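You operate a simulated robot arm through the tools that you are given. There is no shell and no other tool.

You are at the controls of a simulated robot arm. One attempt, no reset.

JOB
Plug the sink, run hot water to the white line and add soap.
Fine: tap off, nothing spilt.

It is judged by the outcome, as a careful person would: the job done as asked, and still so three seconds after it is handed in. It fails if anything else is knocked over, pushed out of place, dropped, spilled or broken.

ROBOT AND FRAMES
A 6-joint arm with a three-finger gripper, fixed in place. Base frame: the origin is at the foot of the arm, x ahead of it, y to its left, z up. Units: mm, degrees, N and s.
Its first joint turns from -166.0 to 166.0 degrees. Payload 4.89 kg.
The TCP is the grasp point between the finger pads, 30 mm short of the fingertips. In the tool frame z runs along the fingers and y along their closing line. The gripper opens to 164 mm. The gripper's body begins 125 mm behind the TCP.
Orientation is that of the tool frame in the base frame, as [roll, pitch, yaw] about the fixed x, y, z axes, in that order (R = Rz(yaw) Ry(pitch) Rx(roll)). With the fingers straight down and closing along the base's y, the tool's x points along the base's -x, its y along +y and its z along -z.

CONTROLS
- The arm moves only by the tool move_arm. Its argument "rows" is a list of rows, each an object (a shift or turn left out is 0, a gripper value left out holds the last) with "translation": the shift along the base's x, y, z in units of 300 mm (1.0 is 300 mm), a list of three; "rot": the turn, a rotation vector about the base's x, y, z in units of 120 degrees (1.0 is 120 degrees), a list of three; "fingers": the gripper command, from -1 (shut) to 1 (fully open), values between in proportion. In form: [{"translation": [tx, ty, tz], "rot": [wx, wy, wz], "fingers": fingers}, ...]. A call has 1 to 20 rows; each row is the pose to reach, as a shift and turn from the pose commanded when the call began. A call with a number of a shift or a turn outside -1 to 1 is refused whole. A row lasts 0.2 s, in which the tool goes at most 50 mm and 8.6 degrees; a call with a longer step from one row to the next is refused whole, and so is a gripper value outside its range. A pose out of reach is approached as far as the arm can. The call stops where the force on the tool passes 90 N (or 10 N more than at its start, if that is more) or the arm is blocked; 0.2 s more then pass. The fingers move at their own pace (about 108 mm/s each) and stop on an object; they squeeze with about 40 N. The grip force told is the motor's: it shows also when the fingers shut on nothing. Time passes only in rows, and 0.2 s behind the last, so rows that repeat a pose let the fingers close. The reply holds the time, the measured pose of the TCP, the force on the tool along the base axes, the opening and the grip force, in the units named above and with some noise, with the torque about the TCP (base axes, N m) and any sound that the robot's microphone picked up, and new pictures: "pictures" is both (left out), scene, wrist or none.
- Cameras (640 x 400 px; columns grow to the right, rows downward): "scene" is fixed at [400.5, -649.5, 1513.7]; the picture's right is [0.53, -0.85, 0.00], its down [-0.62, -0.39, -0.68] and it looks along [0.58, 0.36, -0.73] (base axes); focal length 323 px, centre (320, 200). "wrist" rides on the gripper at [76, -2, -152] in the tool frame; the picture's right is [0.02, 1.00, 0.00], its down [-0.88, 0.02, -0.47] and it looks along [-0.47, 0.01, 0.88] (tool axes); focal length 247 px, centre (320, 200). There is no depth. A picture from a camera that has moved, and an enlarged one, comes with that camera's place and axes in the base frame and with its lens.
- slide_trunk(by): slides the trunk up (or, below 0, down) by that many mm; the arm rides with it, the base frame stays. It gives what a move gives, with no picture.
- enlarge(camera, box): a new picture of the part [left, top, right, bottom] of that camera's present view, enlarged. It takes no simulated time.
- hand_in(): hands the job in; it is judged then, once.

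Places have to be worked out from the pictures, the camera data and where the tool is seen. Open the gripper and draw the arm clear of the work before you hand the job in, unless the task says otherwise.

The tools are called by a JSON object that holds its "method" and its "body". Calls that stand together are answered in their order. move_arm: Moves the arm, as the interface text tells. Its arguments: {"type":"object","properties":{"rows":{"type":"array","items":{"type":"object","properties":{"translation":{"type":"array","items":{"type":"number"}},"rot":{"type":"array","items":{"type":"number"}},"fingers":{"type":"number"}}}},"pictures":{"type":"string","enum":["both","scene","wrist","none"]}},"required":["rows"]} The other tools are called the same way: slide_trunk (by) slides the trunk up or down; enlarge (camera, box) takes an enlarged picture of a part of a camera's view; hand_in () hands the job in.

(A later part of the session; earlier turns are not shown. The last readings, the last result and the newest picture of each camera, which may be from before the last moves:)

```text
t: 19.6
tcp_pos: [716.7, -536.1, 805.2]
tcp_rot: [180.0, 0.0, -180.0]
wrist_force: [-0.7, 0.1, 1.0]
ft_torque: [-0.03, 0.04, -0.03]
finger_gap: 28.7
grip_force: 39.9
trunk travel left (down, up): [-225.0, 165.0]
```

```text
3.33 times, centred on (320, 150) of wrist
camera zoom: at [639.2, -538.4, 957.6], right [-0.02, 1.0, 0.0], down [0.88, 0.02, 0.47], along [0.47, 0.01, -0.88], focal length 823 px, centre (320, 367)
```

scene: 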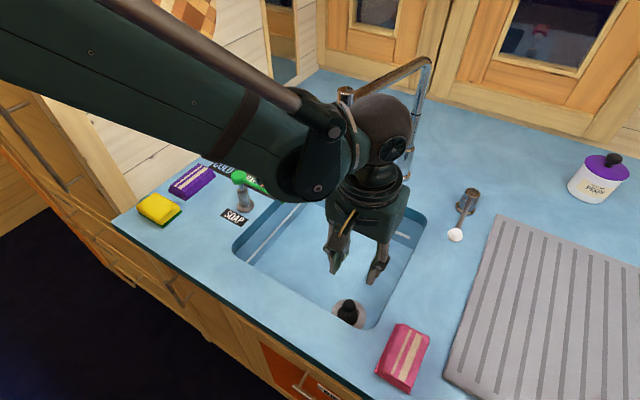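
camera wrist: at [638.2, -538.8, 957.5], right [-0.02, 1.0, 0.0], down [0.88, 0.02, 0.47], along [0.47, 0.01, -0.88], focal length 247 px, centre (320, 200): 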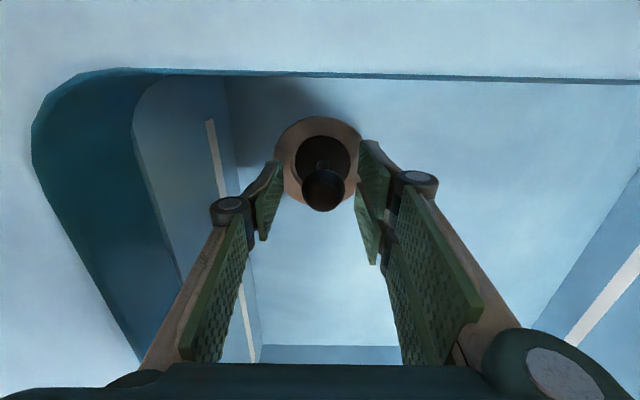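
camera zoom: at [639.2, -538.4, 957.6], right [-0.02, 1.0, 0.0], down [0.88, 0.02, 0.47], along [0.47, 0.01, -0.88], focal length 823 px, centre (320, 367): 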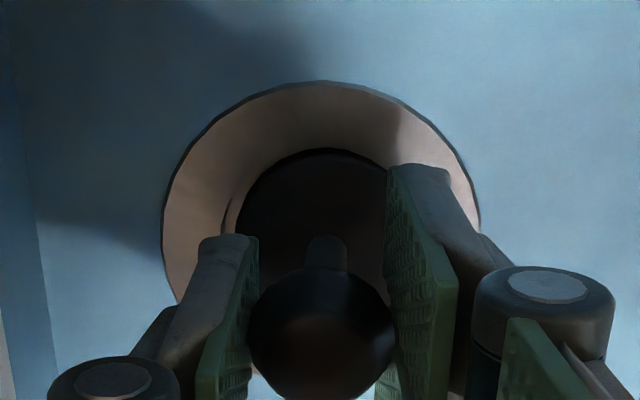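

The knob and flange are now concentric. A light press, then I release and lift to inspect.

{"method": "move_arm", "body": {"rows": [{"translation": [0, 0, -0.008], "fingers": -1}, {"translation": [0, 0, -0.008], "fingers": -1}, {"translation": [0, 0, -0.004], "fingers": -0.3}, {"translation": [0, 0, 0], "fingers": -0.3}, {"translation": [0, 0, 0], "fingers": -0.3}, {"translation": [0, 0, 0.12], "fingers": -0.3}, {"translation": [0, 0, 0.26], "fingers": -0.3}, {"translation": [0, 0, 0.4], "fingers": -0.3}, {"translation": [0, 0, 0.54], "fingers": -0.3}, {"translation": [0, 0, 0.66], "fingers": -0.3}, {"translation": [0, 0, 0.66], "fingers": -0.3}], "pictures": "wrist"}}

{"method": "enlarge", "body": {"camera": "wrist", "box": [260, 60, 380, 200]}}

{"method": "enlarge", "body": {"camera": "scene", "box": [310, 260, 390, 340]}}

```text
t: 22.0
tcp_pos: [715.4, -537.3, 1003.1]
tcp_rot: [-180.0, 0.0, -180.0]
wrist_force: [-0.1, 0.4, -0.2]
ft_torque: [-0.04, -0.02, 0.02]
finger_gap: 57.4
grip_force: 0.1
trunk travel left (down, up): [-225.0, 165.0]
camera wrist: at [638.3, -539.9, 1154.9], right [-0.02, 1.0, 0.0], down [0.88, 0.02, 0.47], along [0.47, 0.01, -0.88], focal length 247 px, centre (320, 200)
```

wrist: 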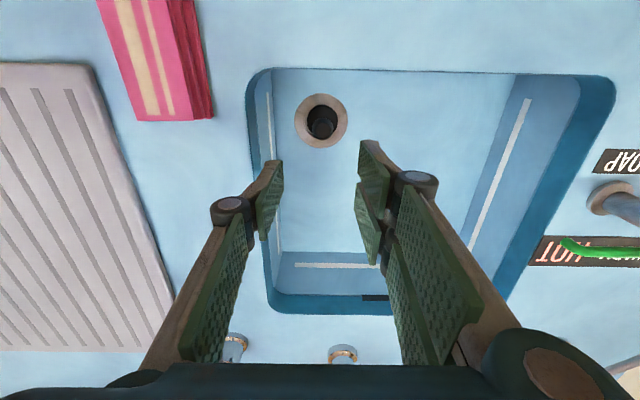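

```text
2.86 times, centred on (320, 130) of wrist
camera zoom: at [638.3, -539.9, 1154.9], right [-0.02, 1.0, 0.0], down [0.88, 0.02, 0.47], along [0.47, 0.01, -0.88], focal length 706 px, centre (320, 400)
```

zoom: 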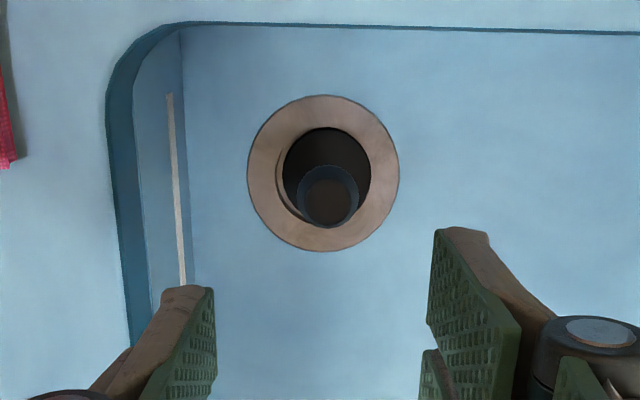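

```text
5.00 times, centred on (350, 300) of scene
camera zoom: at [400.5, -649.5, 1513.7], right [0.53, -0.85, 0.0], down [-0.62, -0.39, -0.68], along [0.58, 0.36, -0.73], focal length 1614 px, centre (170, -300)
```

zoom: 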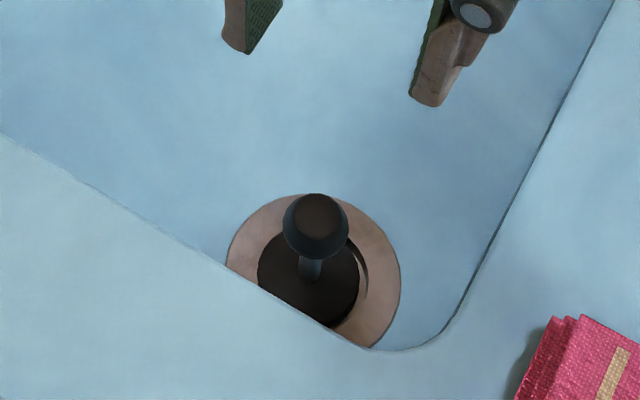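

The plug returned to the same spot both times, so it is seated in the drain hole with its disc lying in the recess. Next is the hot lever. I raise the arm, move along the front away from the tap spout, and open the gripper wide.

{"method": "move_arm", "body": {"rows": [{"translation": [0, 0, 0.16]}, {"translation": [0, 0, 0.32]}, {"translation": [-0.08, 0.1, 0.36]}, {"translation": [-0.16, 0.2, 0.36], "fingers": 0.83}, {"translation": [-0.24, 0.3, 0.36], "fingers": 0.83}, {"translation": [-0.25, 0.44, 0.36], "fingers": 0.83}, {"translation": [-0.25, 0.58, 0.36], "fingers": 0.83}, {"translation": [-0.25, 0.72, 0.36], "fingers": 0.83}, {"translation": [-0.15, 0.82, 0.36], "fingers": 0.83}, {"translation": [-0.05, 0.92, 0.36], "fingers": 0.83}, {"translation": [0.03, 1.0, 0.36], "fingers": 0.83}, {"translation": [0.03, 1.0, 0.36], "fingers": 0.83}], "pictures": "both"}}

```text
t: 24.6
tcp_pos: [721.9, -233.7, 1112.1]
tcp_rot: [179.9, 0.0, -179.9]
wrist_force: [1.0, 0.5, 0.5]
ft_torque: [0.02, 0.1, 0.01]
finger_gap: 150.2
grip_force: 0.0
trunk travel left (down, up): [-225.0, 165.0]
camera wrist: at [646.2, -237.5, 1262.7], right [-0.02, 1.0, 0.0], down [0.88, 0.02, 0.47], along [0.47, 0.01, -0.88], focal length 247 px, centre (320, 200)
```

scene: 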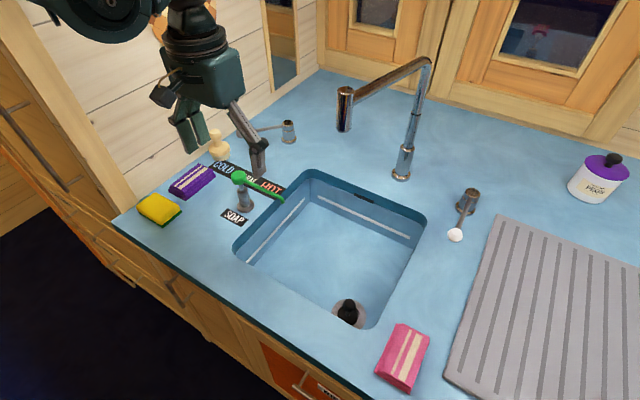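
wrist: 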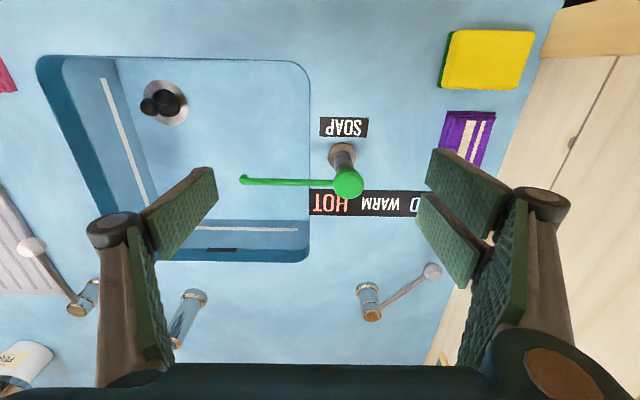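

The view refines the left lever: ball about (935, −48, 960) and pivot about (1041, −132). I move toward it at height to check the clearances around the ball and the cream bottle.

{"method": "move_arm", "body": {"rows": [{"translation": [0.11, 0.08, 0], "fingers": 0.83}, {"translation": [0.22, 0.16, 0]}, {"translation": [0.33, 0.24, 0]}, {"translation": [0.44, 0.32, 0]}, {"translation": [0.55, 0.4, 0]}, {"translation": [0.64, 0.43, 0]}, {"translation": [0.64, 0.43, 0]}], "pictures": "both"}}

```text
t: 26.2
tcp_pos: [914.0, -105.1, 1109.5]
tcp_rot: [-180.0, 0.0, 180.0]
wrist_force: [1.9, -0.1, -0.7]
ft_torque: [-0.05, 0.12, -0.01]
finger_gap: 150.2
grip_force: 0.0
trunk travel left (down, up): [-225.0, 165.0]
camera wrist: at [838.4, -109.1, 1262.0], right [-0.02, 1.0, 0.0], down [0.88, 0.02, 0.47], along [0.47, 0.01, -0.88], focal length 247 px, centre (320, 200)
```

scene: 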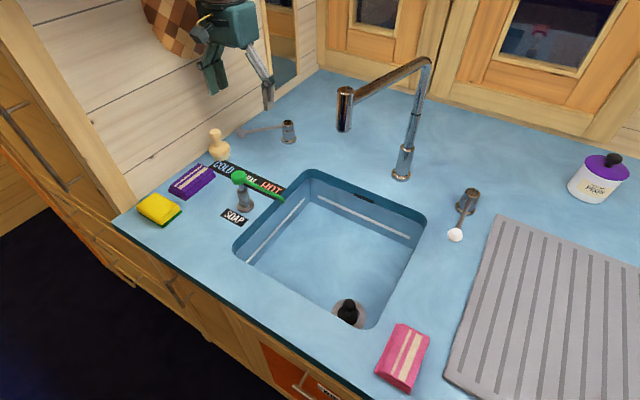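
wrist: 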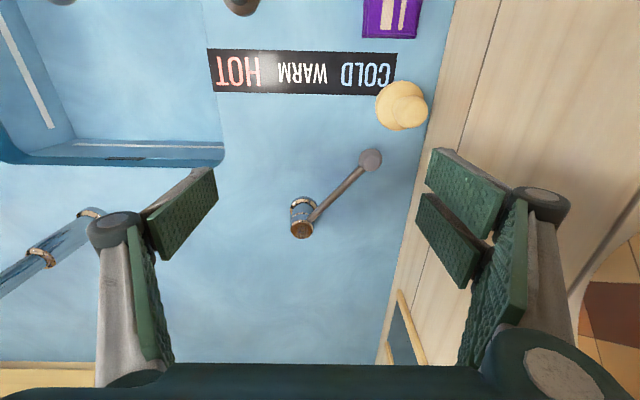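

The ball is at about (940, −42, 960) with the bottle around (876, −8), so there is room for the left finger on the wall side of the ball. I descend straddling the ball.

{"method": "move_arm", "body": {"rows": [{"translation": [0.05, 0.013, 0], "fingers": 0.95}, {"translation": [0.097, 0.027, -0.05], "fingers": 0.95}, {"translation": [0.097, 0.027, -0.19]}, {"translation": [0.097, 0.027, -0.33]}, {"translation": [0.097, 0.027, -0.45]}, {"translation": [0.097, 0.027, -0.49]}, {"translation": [0.097, 0.027, -0.49]}], "pictures": "both"}}

```text
t: 27.8
tcp_pos: [946.0, -97.2, 964.7]
tcp_rot: [-180.0, 0.0, 180.0]
wrist_force: [-0.6, 0.4, 0.0]
ft_torque: [-0.01, 0.05, -0.05]
finger_gap: 159.9
grip_force: 0.1
trunk travel left (down, up): [-225.0, 165.0]
camera wrist: at [869.0, -100.9, 1116.4], right [-0.02, 1.0, 0.0], down [0.88, 0.02, 0.47], along [0.47, 0.01, -0.88], focal length 247 px, centre (320, 200)
```

scene: 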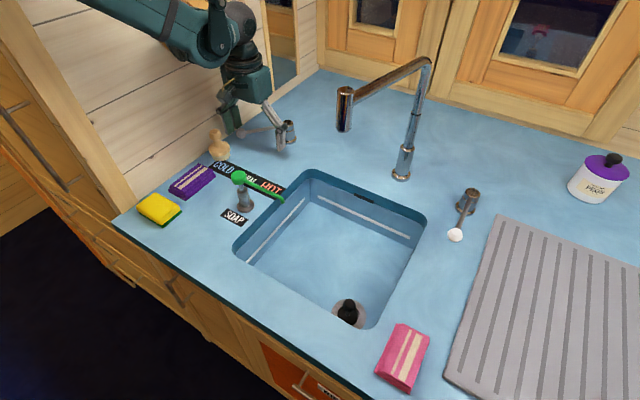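
wrist: 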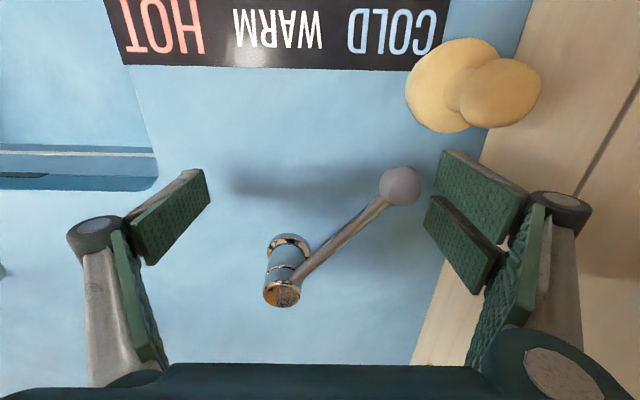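

The ball is just inside the left finger, and all is clear. I push the lever in −y along its arc toward HOT, in gentle steps.

{"method": "move_arm", "body": {"rows": [{"translation": [-0.007, -0.033, 0]}, {"translation": [-0.04, -0.083, 0]}, {"translation": [-0.067, -0.133, 0]}, {"translation": [-0.093, -0.2, 0]}, {"translation": [-0.093, -0.2, 0]}], "pictures": "both"}}

```text
t: 29.0
tcp_pos: [916.9, -157.8, 965.2]
tcp_rot: [-179.9, -0.1, 180.0]
wrist_force: [0.4, -0.5, -0.2]
ft_torque: [0.0, -0.04, 0.0]
finger_gap: 160.2
grip_force: 0.0
trunk travel left (down, up): [-225.0, 165.0]
camera wrist: at [840.8, -161.4, 1117.0], right [-0.02, 1.0, 0.0], down [0.88, 0.02, 0.47], along [0.47, 0.01, -0.88], focal length 247 px, centre (320, 200)
```

scene: 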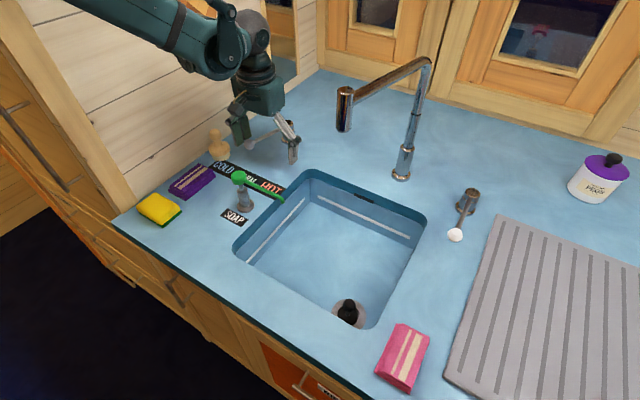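
wrist: 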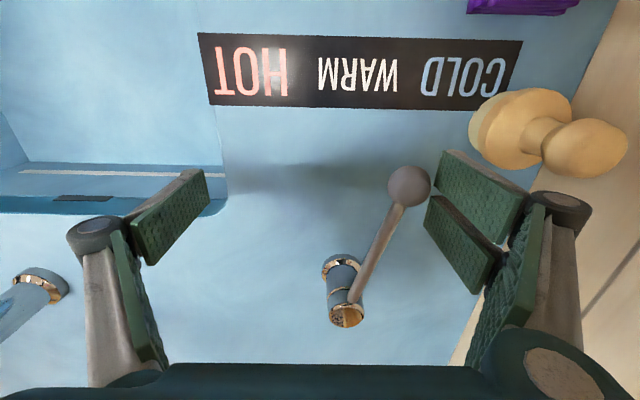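

The lever follows freely (now around 14° on the cold side of WARM). I continue pushing past WARM toward HOT.

{"method": "move_arm", "body": {"rows": [{"translation": [-0.02, -0.06, 0]}, {"translation": [-0.03, -0.127, 0]}, {"translation": [-0.025, -0.19, 0]}, {"translation": [-0.015, -0.25, 0]}, {"translation": [0.0, -0.305, 0]}, {"translation": [0.013, -0.35, 0]}, {"translation": [0.013, -0.35, 0]}], "pictures": "both"}}

```text
t: 30.6
tcp_pos: [921.0, -263.8, 965.1]
tcp_rot: [-180.0, 0.0, 179.9]
wrist_force: [-0.1, -0.4, -0.1]
ft_torque: [0.03, 0.0, 0.03]
finger_gap: 159.7
grip_force: 0.0
trunk travel left (down, up): [-225.0, 165.0]
camera wrist: at [845.5, -266.1, 1115.4], right [-0.02, 1.0, 0.0], down [0.88, 0.02, 0.47], along [0.47, 0.01, -0.88], focal length 247 px, centre (320, 200)
```

scene: 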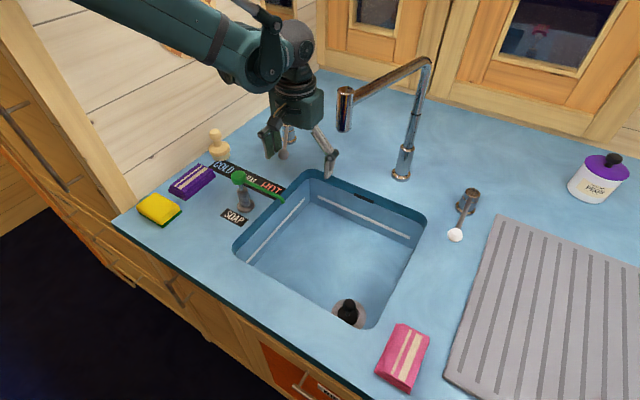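
wrist: 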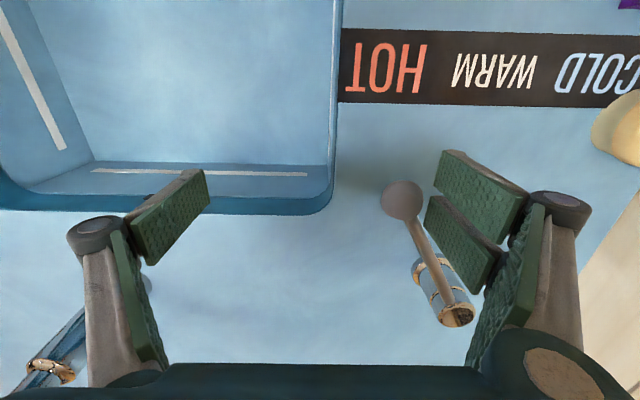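

The lever is now at about −32°, pointing toward HOT. I push a little further to reach the hot end stop, mirrored from its cold position at +40°.

{"method": "move_arm", "body": {"rows": [{"translation": [0.01, -0.03, 0]}, {"translation": [0.02, -0.055, 0]}, {"translation": [0.03, -0.08, 0]}, {"translation": [0.03, -0.08, 0]}], "pictures": "both"}}

```text
t: 31.6
tcp_pos: [930.3, -284.6, 966.0]
tcp_rot: [-180.0, 0.1, 180.0]
wrist_force: [-6.7, 13.8, 11.0]
ft_torque: [0.99, -0.3, 0.96]
finger_gap: 164.3
grip_force: 5.2
trunk travel left (down, up): [-225.0, 165.0]
camera wrist: at [853.2, -289.0, 1117.3], right [-0.02, 1.0, 0.0], down [0.88, 0.02, 0.47], along [0.47, 0.01, -0.88], focal length 247 px, centre (320, 200)
```

scene: 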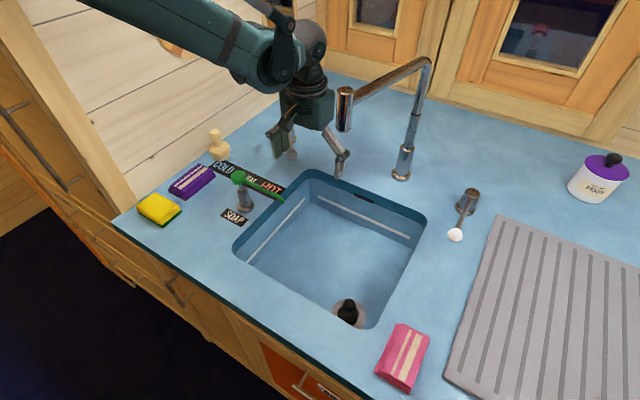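
wrist: 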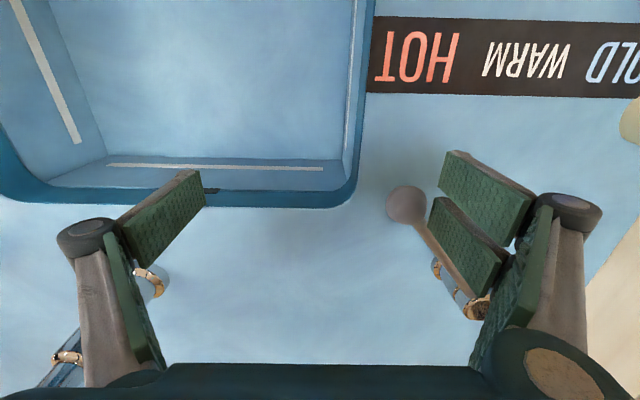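

The hot end stop is reached: ball at about (940, −225), θ≈−42°, with about 14 N of resistance. I back off slightly and raise clear of the lever.

{"method": "move_arm", "body": {"rows": [{"translation": [-0.02, 0.02, 0]}, {"translation": [-0.04, 0.03, 0.04]}, {"translation": [-0.06, 0.03, 0.18]}, {"translation": [-0.08, 0.03, 0.32]}, {"translation": [-0.1, 0.03, 0.46]}, {"translation": [-0.12, 0.03, 0.5]}, {"translation": [-0.12, 0.03, 0.5]}], "pictures": "both"}}

{"method": "enlarge", "body": {"camera": "scene", "box": [200, 80, 360, 200]}}

```text
t: 33.2
tcp_pos: [893.6, -277.0, 1115.5]
tcp_rot: [180.0, 0.0, -180.0]
wrist_force: [0.3, 0.6, -0.8]
ft_torque: [-0.01, -0.08, 0.0]
finger_gap: 160.3
grip_force: 0.0
trunk travel left (down, up): [-225.0, 165.0]
camera wrist: at [817.0, -280.5, 1267.0], right [-0.02, 1.0, 0.0], down [0.88, 0.02, 0.47], along [0.47, 0.01, -0.88], focal length 247 px, centre (320, 200)
```

scene: 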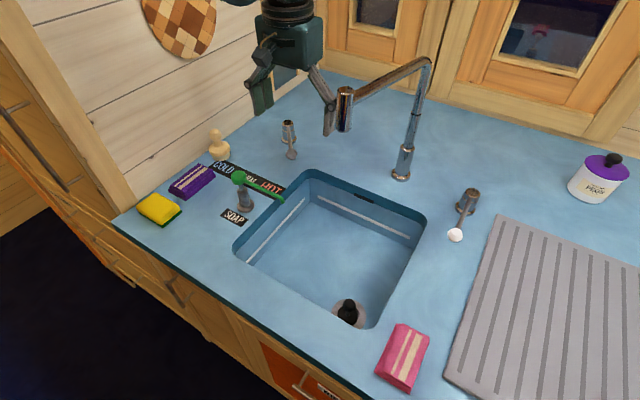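
wrist: 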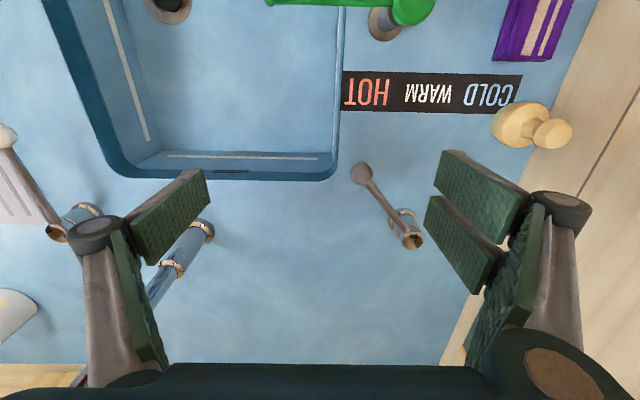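

```text
3.33 times, centred on (280, 140) of scene
camera zoom: at [400.5, -649.5, 1513.7], right [0.53, -0.85, 0.0], down [-0.62, -0.39, -0.68], along [0.58, 0.36, -0.73], focal length 1076 px, centre (453, 400)
```

zoom: 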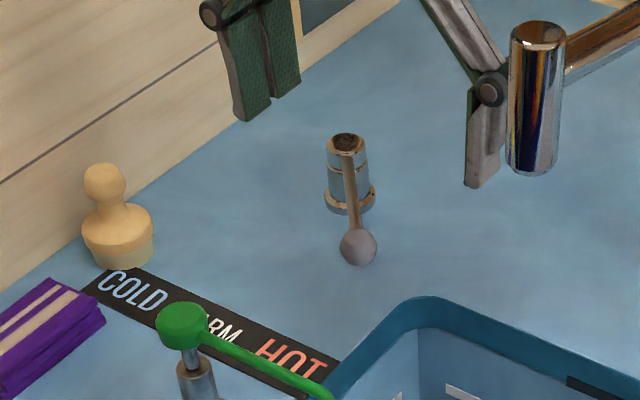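

The lever now stands at HOT. Next I head for the flow lever: retreat toward the front, travel right clear of the spout, and yaw the tool toward the right lever (about −37°).

{"method": "move_arm", "body": {"rows": [{"translation": [-0.16, 0, 0.05]}, {"translation": [-0.32, 0, 0.08]}, {"translation": [-0.48, 0, 0.08], "fingers": -0.25}, {"translation": [-0.64, 0, 0.08], "fingers": -0.25}, {"translation": [-0.75, -0.1, 0.08], "fingers": -0.25}, {"translation": [-0.8, -0.25, 0.08], "rot": [0, 0, -0.06], "fingers": -0.25}, {"translation": [-0.8, -0.4, 0.08], "rot": [0, 0, -0.12], "fingers": -0.25}, {"translation": [-0.8, -0.55, 0.08], "rot": [0, 0, -0.18], "fingers": -0.25}, {"translation": [-0.8, -0.7, 0.08], "rot": [0, 0, -0.24], "fingers": -0.25}, {"translation": [-0.76, -0.84, 0.08], "rot": [0, 0, -0.3], "fingers": -0.25}, {"translation": [-0.76, -0.84, 0.08], "rot": [0, 0, -0.3075], "fingers": -0.25}], "pictures": "both"}}

```text
refused: row 1 steps farther than a row can; nothing moved
```

Row 1 was slightly over 50 mm combined, so I shorten it.

{"method": "move_arm", "body": {"rows": [{"translation": [-0.15, 0, 0.04]}, {"translation": [-0.31, 0, 0.08]}, {"translation": [-0.47, 0, 0.08], "fingers": -0.25}, {"translation": [-0.63, 0, 0.08], "fingers": -0.25}, {"translation": [-0.74, -0.1, 0.08], "fingers": -0.25}, {"translation": [-0.79, -0.25, 0.08], "rot": [0, 0, -0.06], "fingers": -0.25}, {"translation": [-0.8, -0.4, 0.08], "rot": [0, 0, -0.12], "fingers": -0.25}, {"translation": [-0.8, -0.55, 0.08], "rot": [0, 0, -0.18], "fingers": -0.25}, {"translation": [-0.8, -0.7, 0.08], "rot": [0, 0, -0.24], "fingers": -0.25}, {"translation": [-0.76, -0.84, 0.08], "rot": [0, 0, -0.3], "fingers": -0.25}, {"translation": [-0.76, -0.84, 0.08], "rot": [0, 0, -0.3075], "fingers": -0.25}], "pictures": "both"}}

```text
t: 35.6
tcp_pos: [666.2, -530.1, 1137.9]
tcp_rot: [179.9, 0.0, 143.0]
wrist_force: [-0.2, -0.4, -1.1]
ft_torque: [0.14, 0.08, 0.04]
finger_gap: 61.8
grip_force: 0.0
trunk travel left (down, up): [-225.0, 165.0]
camera wrist: at [604.1, -487.5, 1289.6], right [0.58, 0.81, 0.0], down [0.71, -0.52, 0.47], along [0.38, -0.28, -0.88], focal length 247 px, centre (320, 200)
```

scene: 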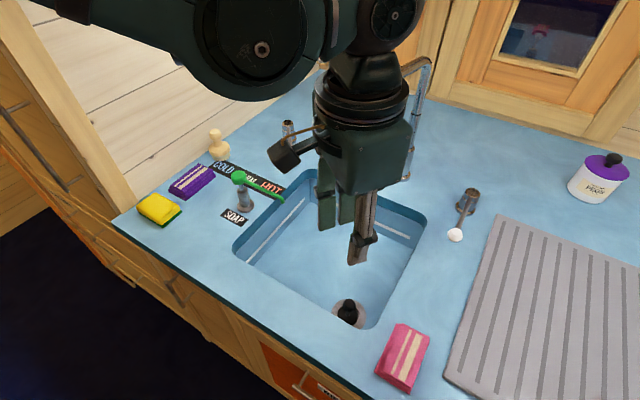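
wrist: 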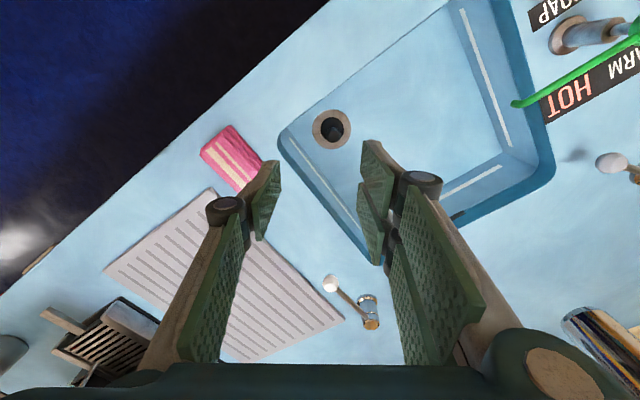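

From this view the flow lever's ball is about (902, −676, 960) and its pivot about (1044, −676). It is beyond vertical-tool reach, so I tilt the tool 45° outward while approaching a standoff ~80 mm short of the ball.

{"method": "move_arm", "body": {"rows": [{"translation": [0.106, -0.062, -0.067], "rot": [-0.0376, -0.0499, 0]}, {"translation": [0.212, -0.124, -0.134], "rot": [-0.0752, -0.0998, 0]}, {"translation": [0.318, -0.187, -0.202], "rot": [-0.1129, -0.1498, 0]}, {"translation": [0.424, -0.249, -0.269], "rot": [-0.1505, -0.1997, 0]}, {"translation": [0.531, -0.311, -0.336], "rot": [-0.1881, -0.2496, 0]}, {"translation": [0.637, -0.373, -0.403], "rot": [-0.2257, -0.2995, 0]}, {"translation": [0.637, -0.373, -0.403], "rot": [-0.2257, -0.2995, 0]}, {"translation": [0.637, -0.373, -0.403], "rot": [-0.2257, -0.2995, 0]}], "pictures": "both"}}

```text
t: 37.4
tcp_pos: [858.7, -641.8, 1017.3]
tcp_rot: [-179.9, 45.0, 143.1]
wrist_force: [1.7, -0.1, -1.2]
ft_torque: [-0.02, 0.05, 0.02]
finger_gap: 61.5
grip_force: 0.0
trunk travel left (down, up): [-225.0, 165.0]
camera wrist: at [727.9, -548.0, 1069.7], right [0.59, 0.81, -0.02], down [0.24, -0.16, 0.96], along [0.77, -0.57, -0.29], focal length 247 px, centre (320, 200)
```

scene: 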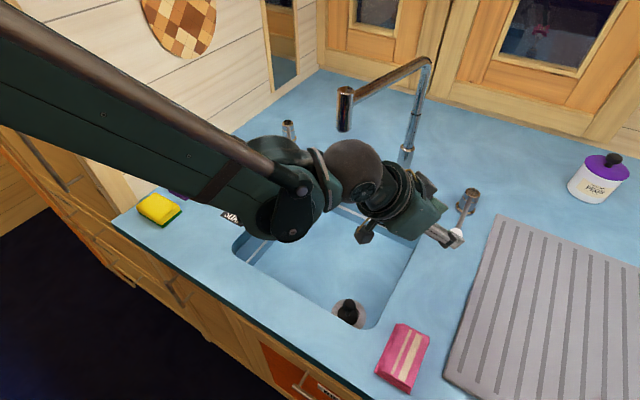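
wrist: 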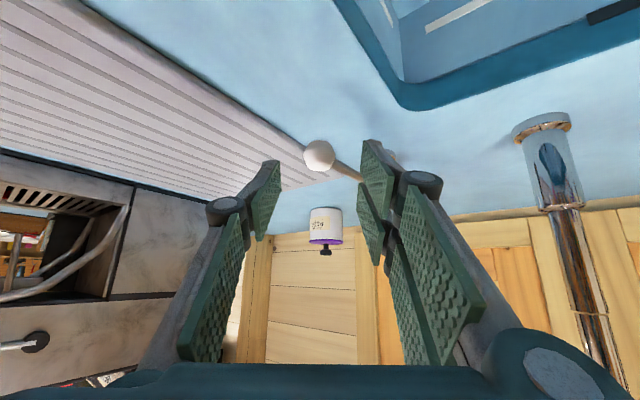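

The ball lies right on the tool axis, about 80 mm ahead. I advance ~72 mm so the open fingers straddle it.

{"method": "move_arm", "body": {"rows": [{"translation": [0.044, -0.036, -0.057]}, {"translation": [0.088, -0.072, -0.114]}, {"translation": [0.132, -0.107, -0.17]}, {"translation": [0.132, -0.107, -0.17]}], "pictures": "both"}}

{"method": "enlarge", "body": {"camera": "scene", "box": [390, 160, 510, 260]}}

```text
t: 38.4
tcp_pos: [894.7, -674.7, 966.7]
tcp_rot: [-179.9, 45.0, 143.1]
wrist_force: [-1.0, 1.7, 1.2]
ft_torque: [0.01, -0.05, 0.01]
finger_gap: 61.6
grip_force: 0.1
trunk travel left (down, up): [-225.0, 165.0]
camera wrist: at [765.2, -580.3, 1020.3], right [0.59, 0.81, -0.02], down [0.24, -0.16, 0.96], along [0.77, -0.57, -0.29], focal length 247 px, centre (320, 200)
```

scene: 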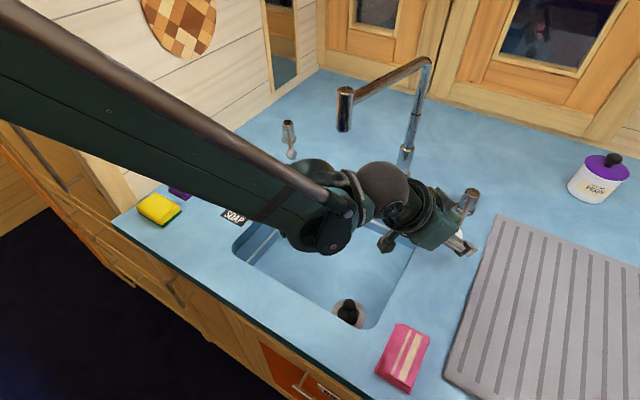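
wrist: 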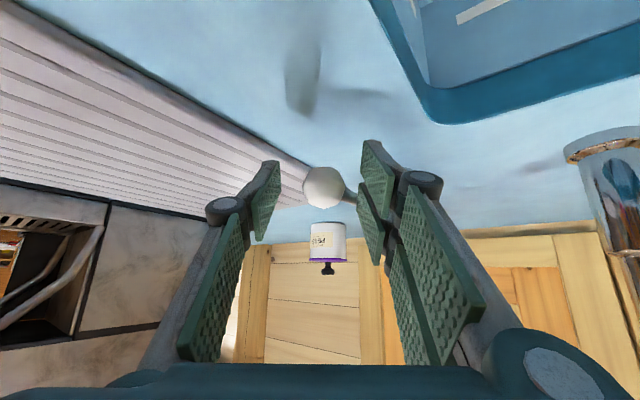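

```text
4.00 times, centred on (450, 210) of scene
camera zoom: at [400.5, -649.5, 1513.7], right [0.53, -0.85, 0.0], down [-0.62, -0.39, -0.68], along [0.58, 0.36, -0.73], focal length 1291 px, centre (-200, 160)
```

zoom: 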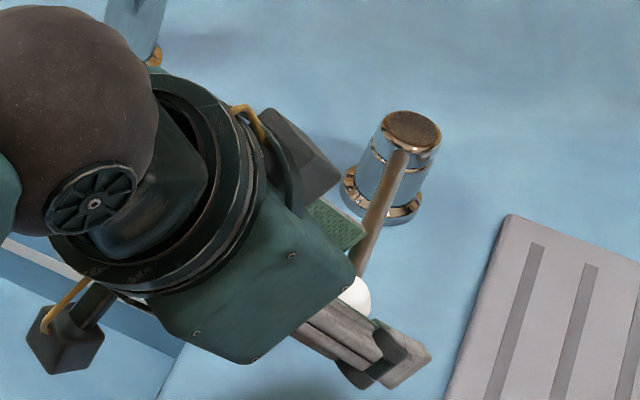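

The fingers straddle the ball. I gently test rotating the lever in +y, watching the force and the lever.

{"method": "move_arm", "body": {"rows": [{"translation": [0, 0.04, 0]}, {"translation": [0, 0.06, 0]}, {"translation": [0, 0.08, 0]}, {"translation": [0, 0.09, 0]}, {"translation": [0, 0.09, 0]}], "pictures": "both"}}

{"method": "enlarge", "body": {"camera": "scene", "box": [390, 160, 510, 260]}}

```text
t: 39.6
tcp_pos: [895.1, -648.0, 966.9]
tcp_rot: [-179.8, 45.0, 143.0]
wrist_force: [-5.3, -16.0, -0.8]
ft_torque: [-0.01, 0.02, -0.08]
finger_gap: 67.7
grip_force: 8.5
trunk travel left (down, up): [-225.0, 165.0]
camera wrist: at [765.5, -553.8, 1019.3], right [0.59, 0.81, -0.02], down [0.24, -0.16, 0.96], along [0.77, -0.57, -0.29], focal length 247 px, centre (320, 200)
```

scene: 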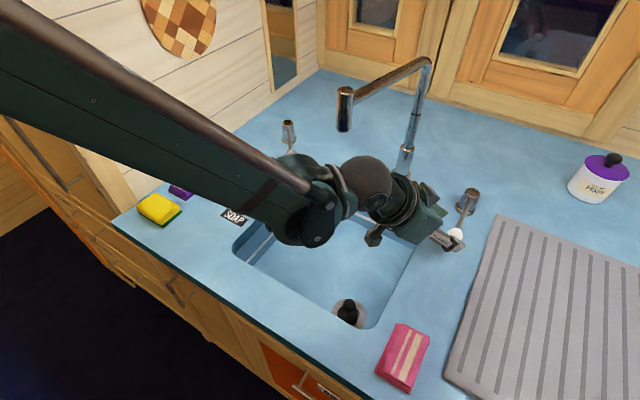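
wrist: 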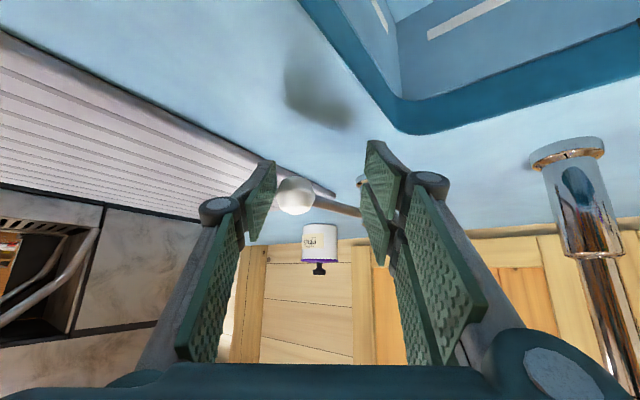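

```text
4.00 times, centred on (450, 210) of scene
camera zoom: at [400.5, -649.5, 1513.7], right [0.53, -0.85, 0.0], down [-0.62, -0.39, -0.68], along [0.58, 0.36, -0.73], focal length 1291 px, centre (-200, 160)
```

zoom: 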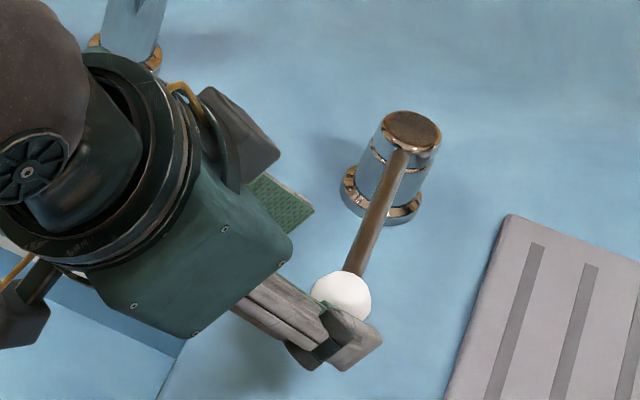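

The lever resists +y (16 N, no movement), so +y is blocked. I try the opposite direction (−y), gently.

{"method": "move_arm", "body": {"rows": [{"translation": [0, -0.08, 0]}, {"translation": [0, -0.13, 0]}, {"translation": [0, -0.155, 0]}, {"translation": [0, -0.17, 0]}, {"translation": [0, -0.18, 0]}, {"translation": [0, -0.18, 0]}], "pictures": "both"}}

{"method": "enlarge", "body": {"camera": "scene", "box": [390, 160, 510, 260]}}

```text
t: 40.8
tcp_pos: [899.8, -687.6, 970.9]
tcp_rot: [179.6, 44.9, 143.5]
wrist_force: [-6.7, 56.7, 33.3]
ft_torque: [1.05, -2.04, 2.4]
finger_gap: 82.0
grip_force: 25.5
trunk travel left (down, up): [-225.0, 165.0]
stopped in row 6: the force on the tool passed its limit at 92 N (the readings are from after the stop); the commanded pose is now the measured one
camera wrist: at [769.1, -594.6, 1023.1], right [0.58, 0.81, -0.01], down [0.24, -0.16, 0.96], along [0.78, -0.56, -0.29], focal length 247 px, centre (320, 200)
```

scene: 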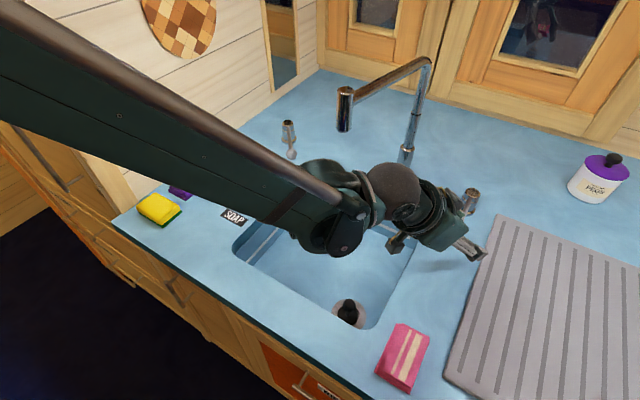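
wrist: 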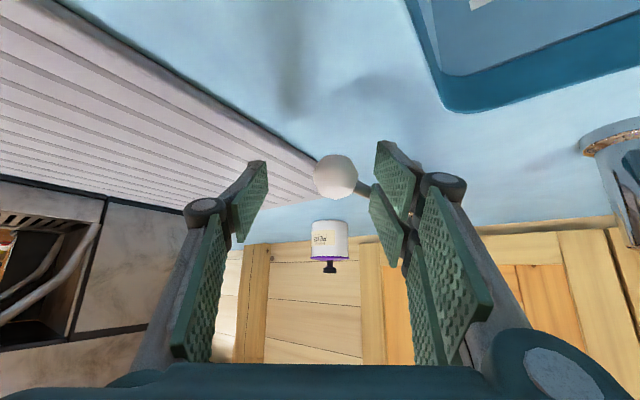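

```text
4.00 times, centred on (450, 210) of scene
camera zoom: at [400.5, -649.5, 1513.7], right [0.53, -0.85, 0.0], down [-0.62, -0.39, -0.68], along [0.58, 0.36, -0.73], focal length 1291 px, centre (-200, 160)
```

zoom: 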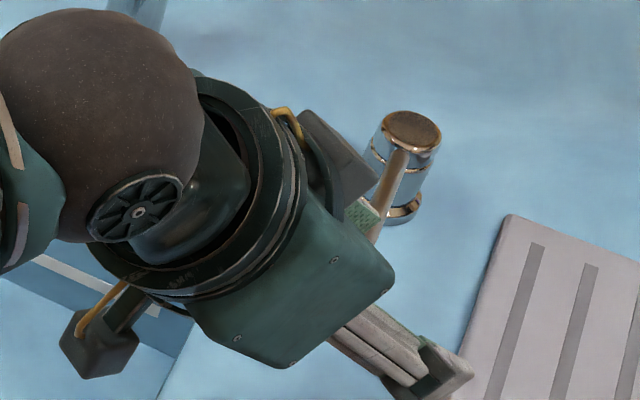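

Neither sideways direction moves it, and −y hit 92 N against the lever with no rotation, so this lever must lift. I back off at once and re-centre the fingers on the ball.

{"method": "move_arm", "body": {"rows": [{"translation": [-0.003, 0.025, 0], "fingers": -0.25}, {"translation": [-0.003, 0.043, -0.015]}, {"translation": [-0.003, 0.043, -0.028]}, {"translation": [-0.003, 0.043, -0.028]}], "pictures": "both"}}

{"method": "enlarge", "body": {"camera": "wrist", "box": [240, 120, 400, 260]}}

{"method": "enlarge", "body": {"camera": "scene", "box": [390, 160, 510, 260]}}

```text
t: 41.8
tcp_pos: [895.7, -681.0, 961.2]
tcp_rot: [-179.9, 45.1, 143.3]
wrist_force: [-0.7, 40.7, 49.5]
ft_torque: [0.52, -2.65, 2.17]
finger_gap: 78.6
grip_force: 21.9
trunk travel left (down, up): [-225.0, 165.0]
camera wrist: at [765.3, -586.7, 1013.8], right [0.59, 0.81, -0.01], down [0.24, -0.16, 0.96], along [0.77, -0.56, -0.29], focal length 247 px, centre (320, 200)
```

scene: 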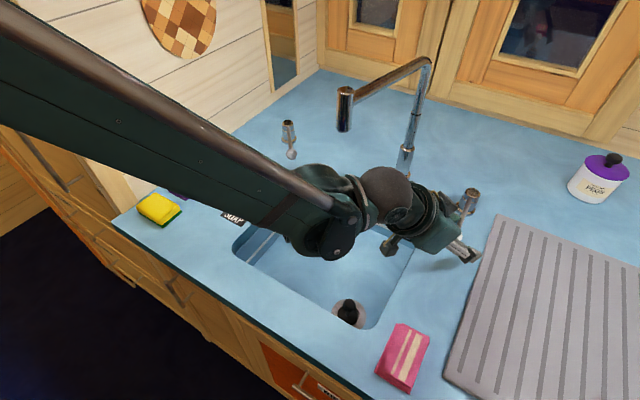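
wrist: 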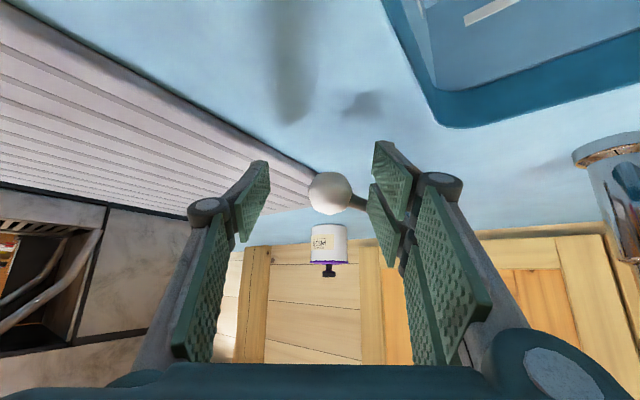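

```text
2.86 times, centred on (320, 190) of wrist
camera zoom: at [765.3, -586.7, 1013.8], right [0.59, 0.81, -0.01], down [0.24, -0.16, 0.96], along [0.77, -0.56, -0.29], focal length 706 px, centre (320, 229)
```

zoom: 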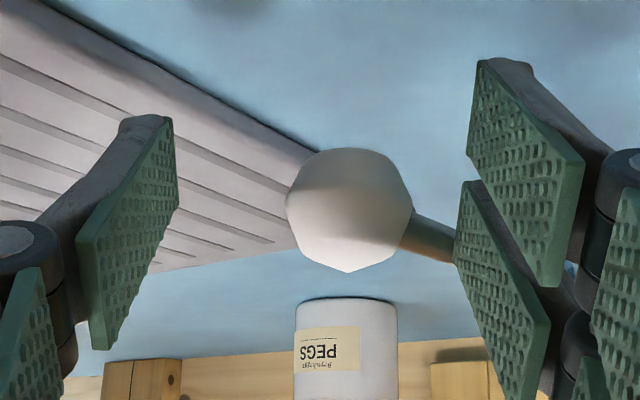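

```text
4.00 times, centred on (450, 210) of scene
camera zoom: at [400.5, -649.5, 1513.7], right [0.53, -0.85, 0.0], down [-0.62, -0.39, -0.68], along [0.58, 0.36, -0.73], focal length 1291 px, centre (-200, 160)
```

zoom: 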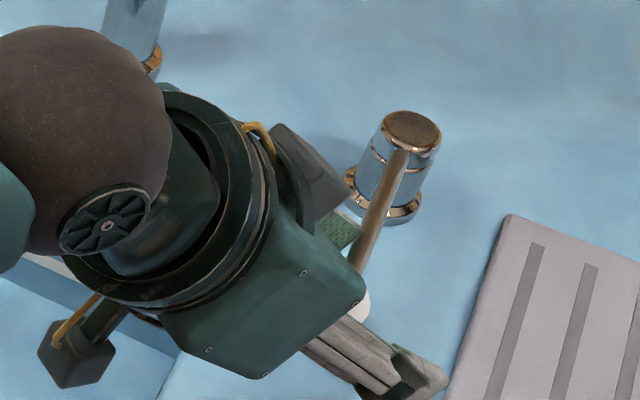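

The contact was the right-hand finger pair's tip against the rod; that side has two fingers. I retract along the tool axis to free it, then re-approach with the tool heading nearly along the lever, so the rod passes between the fingers.

{"method": "move_arm", "body": {"rows": [{"translation": [-0.02, 0.035, 0.03]}, {"translation": [-0.05, 0.065, 0.075]}, {"translation": [-0.078, 0.092, 0.118]}, {"translation": [-0.11, 0.115, 0.16]}, {"translation": [-0.11, 0.115, 0.16]}], "pictures": "both"}}

{"method": "enlarge", "body": {"camera": "scene", "box": [390, 160, 510, 260]}}

```text
t: 43.0
tcp_pos: [863.8, -648.2, 1007.2]
tcp_rot: [179.9, 45.0, 143.2]
wrist_force: [0.2, 0.1, 0.5]
ft_torque: [0.0, -0.02, -0.03]
finger_gap: 61.3
grip_force: 0.2
trunk travel left (down, up): [-225.0, 165.0]
camera wrist: at [733.9, -553.5, 1059.3], right [0.59, 0.81, -0.01], down [0.24, -0.16, 0.96], along [0.77, -0.56, -0.29], focal length 247 px, centre (320, 200)
```

scene: 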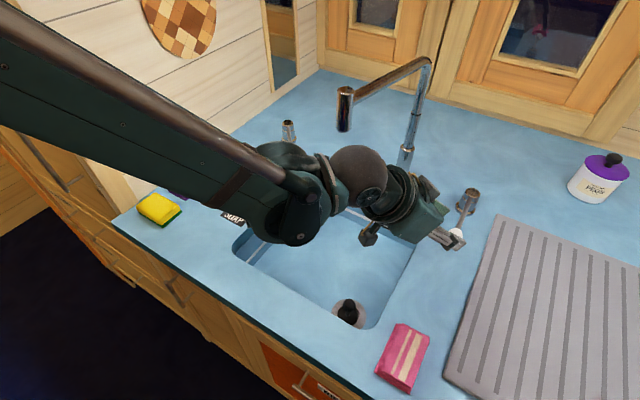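
wrist: 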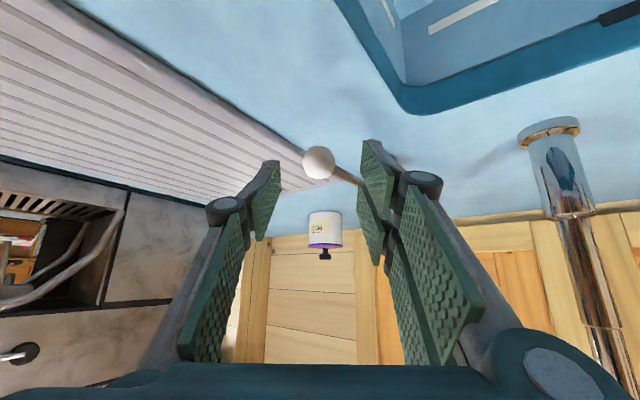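

```text
4.00 times, centred on (450, 210) of scene
camera zoom: at [400.5, -649.5, 1513.7], right [0.53, -0.85, 0.0], down [-0.62, -0.39, -0.68], along [0.58, 0.36, -0.73], focal length 1291 px, centre (-200, 160)
```

zoom: 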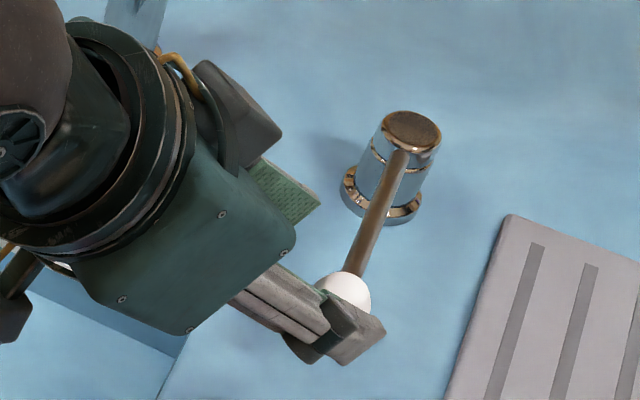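

The lever is free and unchanged. I rotate the yaw by +27° to a heading of −10° and set up the standoff in line with the ball.

{"method": "move_arm", "body": {"rows": [{"translation": [-0.015, -0.02, 0.012], "rot": [0, 0, 0.056]}, {"translation": [-0.03, -0.04, 0.012], "rot": [0, 0, 0.112]}, {"translation": [-0.043, -0.066, 0.012], "rot": [0, 0, 0.168]}, {"translation": [-0.043, -0.066, 0.012], "rot": [0, 0, 0.225]}, {"translation": [-0.043, -0.066, 0.012], "rot": [0, 0, 0.225]}, {"translation": [-0.043, -0.066, 0.012], "rot": [0, 0, 0.225]}], "pictures": "both"}}

{"method": "enlarge", "body": {"camera": "wrist", "box": [240, 100, 400, 240]}}

```text
t: 44.4
tcp_pos: [852.8, -668.3, 1009.3]
tcp_rot: [179.9, 45.0, 170.2]
wrist_force: [-0.7, 0.0, -1.0]
ft_torque: [0.02, 0.0, 0.0]
finger_gap: 61.5
grip_force: 0.0
trunk travel left (down, up): [-225.0, 165.0]
camera wrist: at [692.7, -644.3, 1062.3], right [0.15, 0.99, -0.01], down [0.29, -0.03, 0.96], along [0.95, -0.15, -0.29], focal length 247 px, centre (320, 200)
```

scene: 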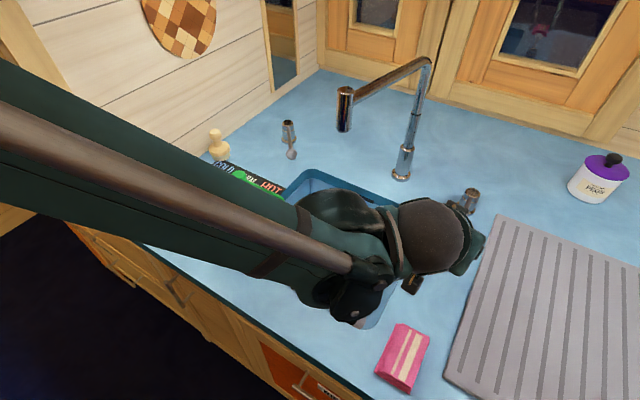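
wrist: 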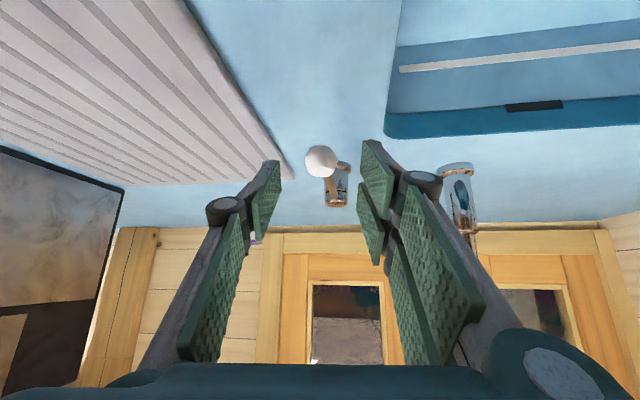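

```text
2.86 times, centred on (320, 170) of wrist
camera zoom: at [692.7, -644.3, 1062.3], right [0.15, 0.99, -0.01], down [0.29, -0.03, 0.96], along [0.95, -0.15, -0.29], focal length 706 px, centre (320, 286)
```

zoom: 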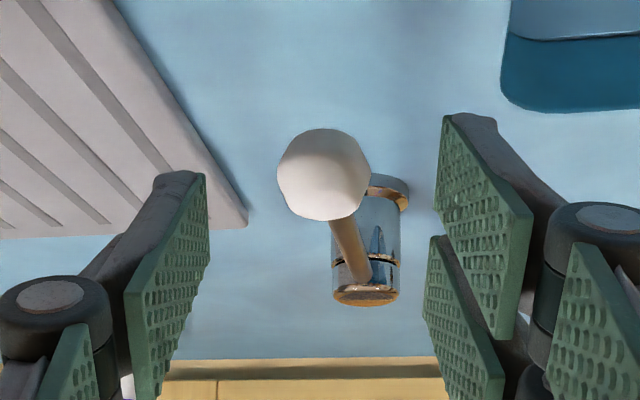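

The ball is centred between the fingers with the rod running straight back between them. I advance 66 mm and then close gently on the ball.

{"method": "move_arm", "body": {"rows": [{"translation": [0.052, -0.009, -0.052]}, {"translation": [0.104, -0.018, -0.104]}, {"translation": [0.155, -0.027, -0.155]}, {"translation": [0.155, -0.027, -0.155]}], "pictures": "wrist"}}

{"method": "enlarge", "body": {"camera": "wrist", "box": [240, 120, 400, 260]}}

{"method": "enlarge", "body": {"camera": "scene", "box": [390, 160, 510, 260]}}

```text
t: 45.4
tcp_pos: [899.7, -676.0, 963.6]
tcp_rot: [179.8, 44.8, 170.1]
wrist_force: [-0.5, -0.2, -0.6]
ft_torque: [0.05, -0.04, 0.0]
finger_gap: 61.6
grip_force: 0.1
trunk travel left (down, up): [-225.0, 165.0]
camera wrist: at [739.8, -652.2, 1015.4], right [0.15, 0.99, -0.01], down [0.29, -0.03, 0.96], along [0.94, -0.15, -0.29], focal length 247 px, centre (320, 200)
```

wrist: 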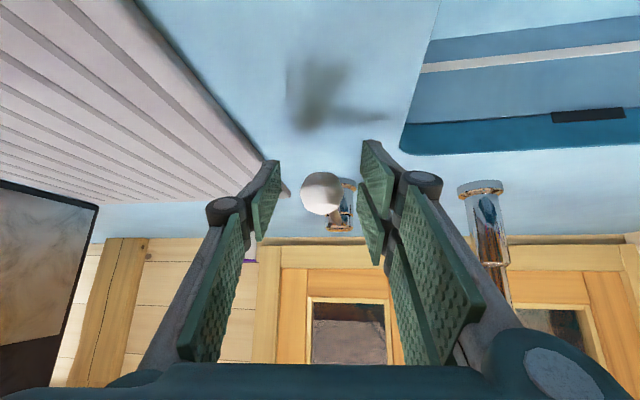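

```text
2.86 times, centred on (320, 190) of wrist
camera zoom: at [739.8, -652.2, 1015.4], right [0.15, 0.99, -0.01], down [0.29, -0.03, 0.96], along [0.94, -0.15, -0.29], focal length 706 px, centre (320, 229)
```

zoom: 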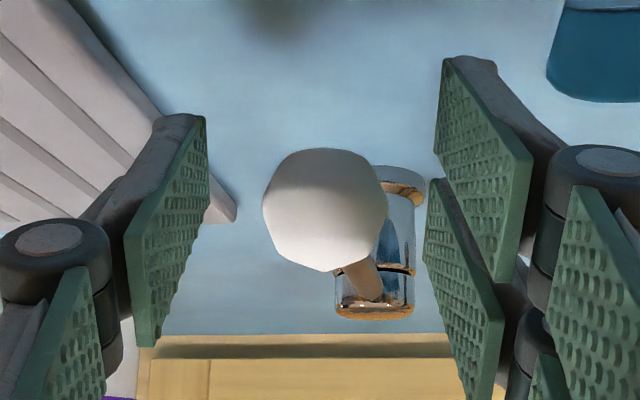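

```text
4.00 times, centred on (450, 210) of scene
camera zoom: at [400.5, -649.5, 1513.7], right [0.53, -0.85, 0.0], down [-0.62, -0.39, -0.68], along [0.58, 0.36, -0.73], focal length 1291 px, centre (-200, 160)
```

zoom: 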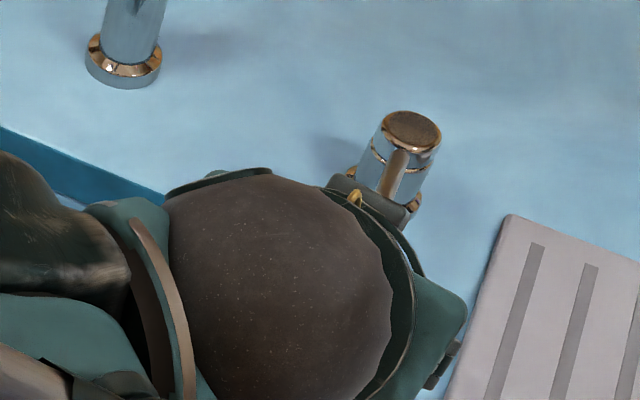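

Well centred. I close on the ball.

{"method": "move_arm", "body": {"rows": [{"fingers": -1}, {"fingers": -1}, {"fingers": -1}], "pictures": "wrist"}}

```text
t: 46.2
tcp_pos: [899.5, -675.7, 962.6]
tcp_rot: [179.8, 44.9, 170.3]
wrist_force: [-0.6, 9.5, -2.6]
ft_torque: [0.1, 0.26, 0.05]
finger_gap: 29.4
grip_force: 44.8
trunk travel left (down, up): [-225.0, 165.0]
camera wrist: at [739.6, -651.2, 1016.0], right [0.15, 0.99, -0.01], down [0.29, -0.03, 0.96], along [0.94, -0.15, -0.29], focal length 247 px, centre (320, 200)
```

wrist: 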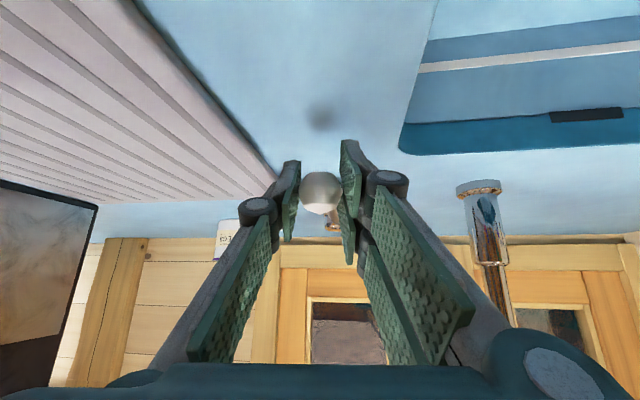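

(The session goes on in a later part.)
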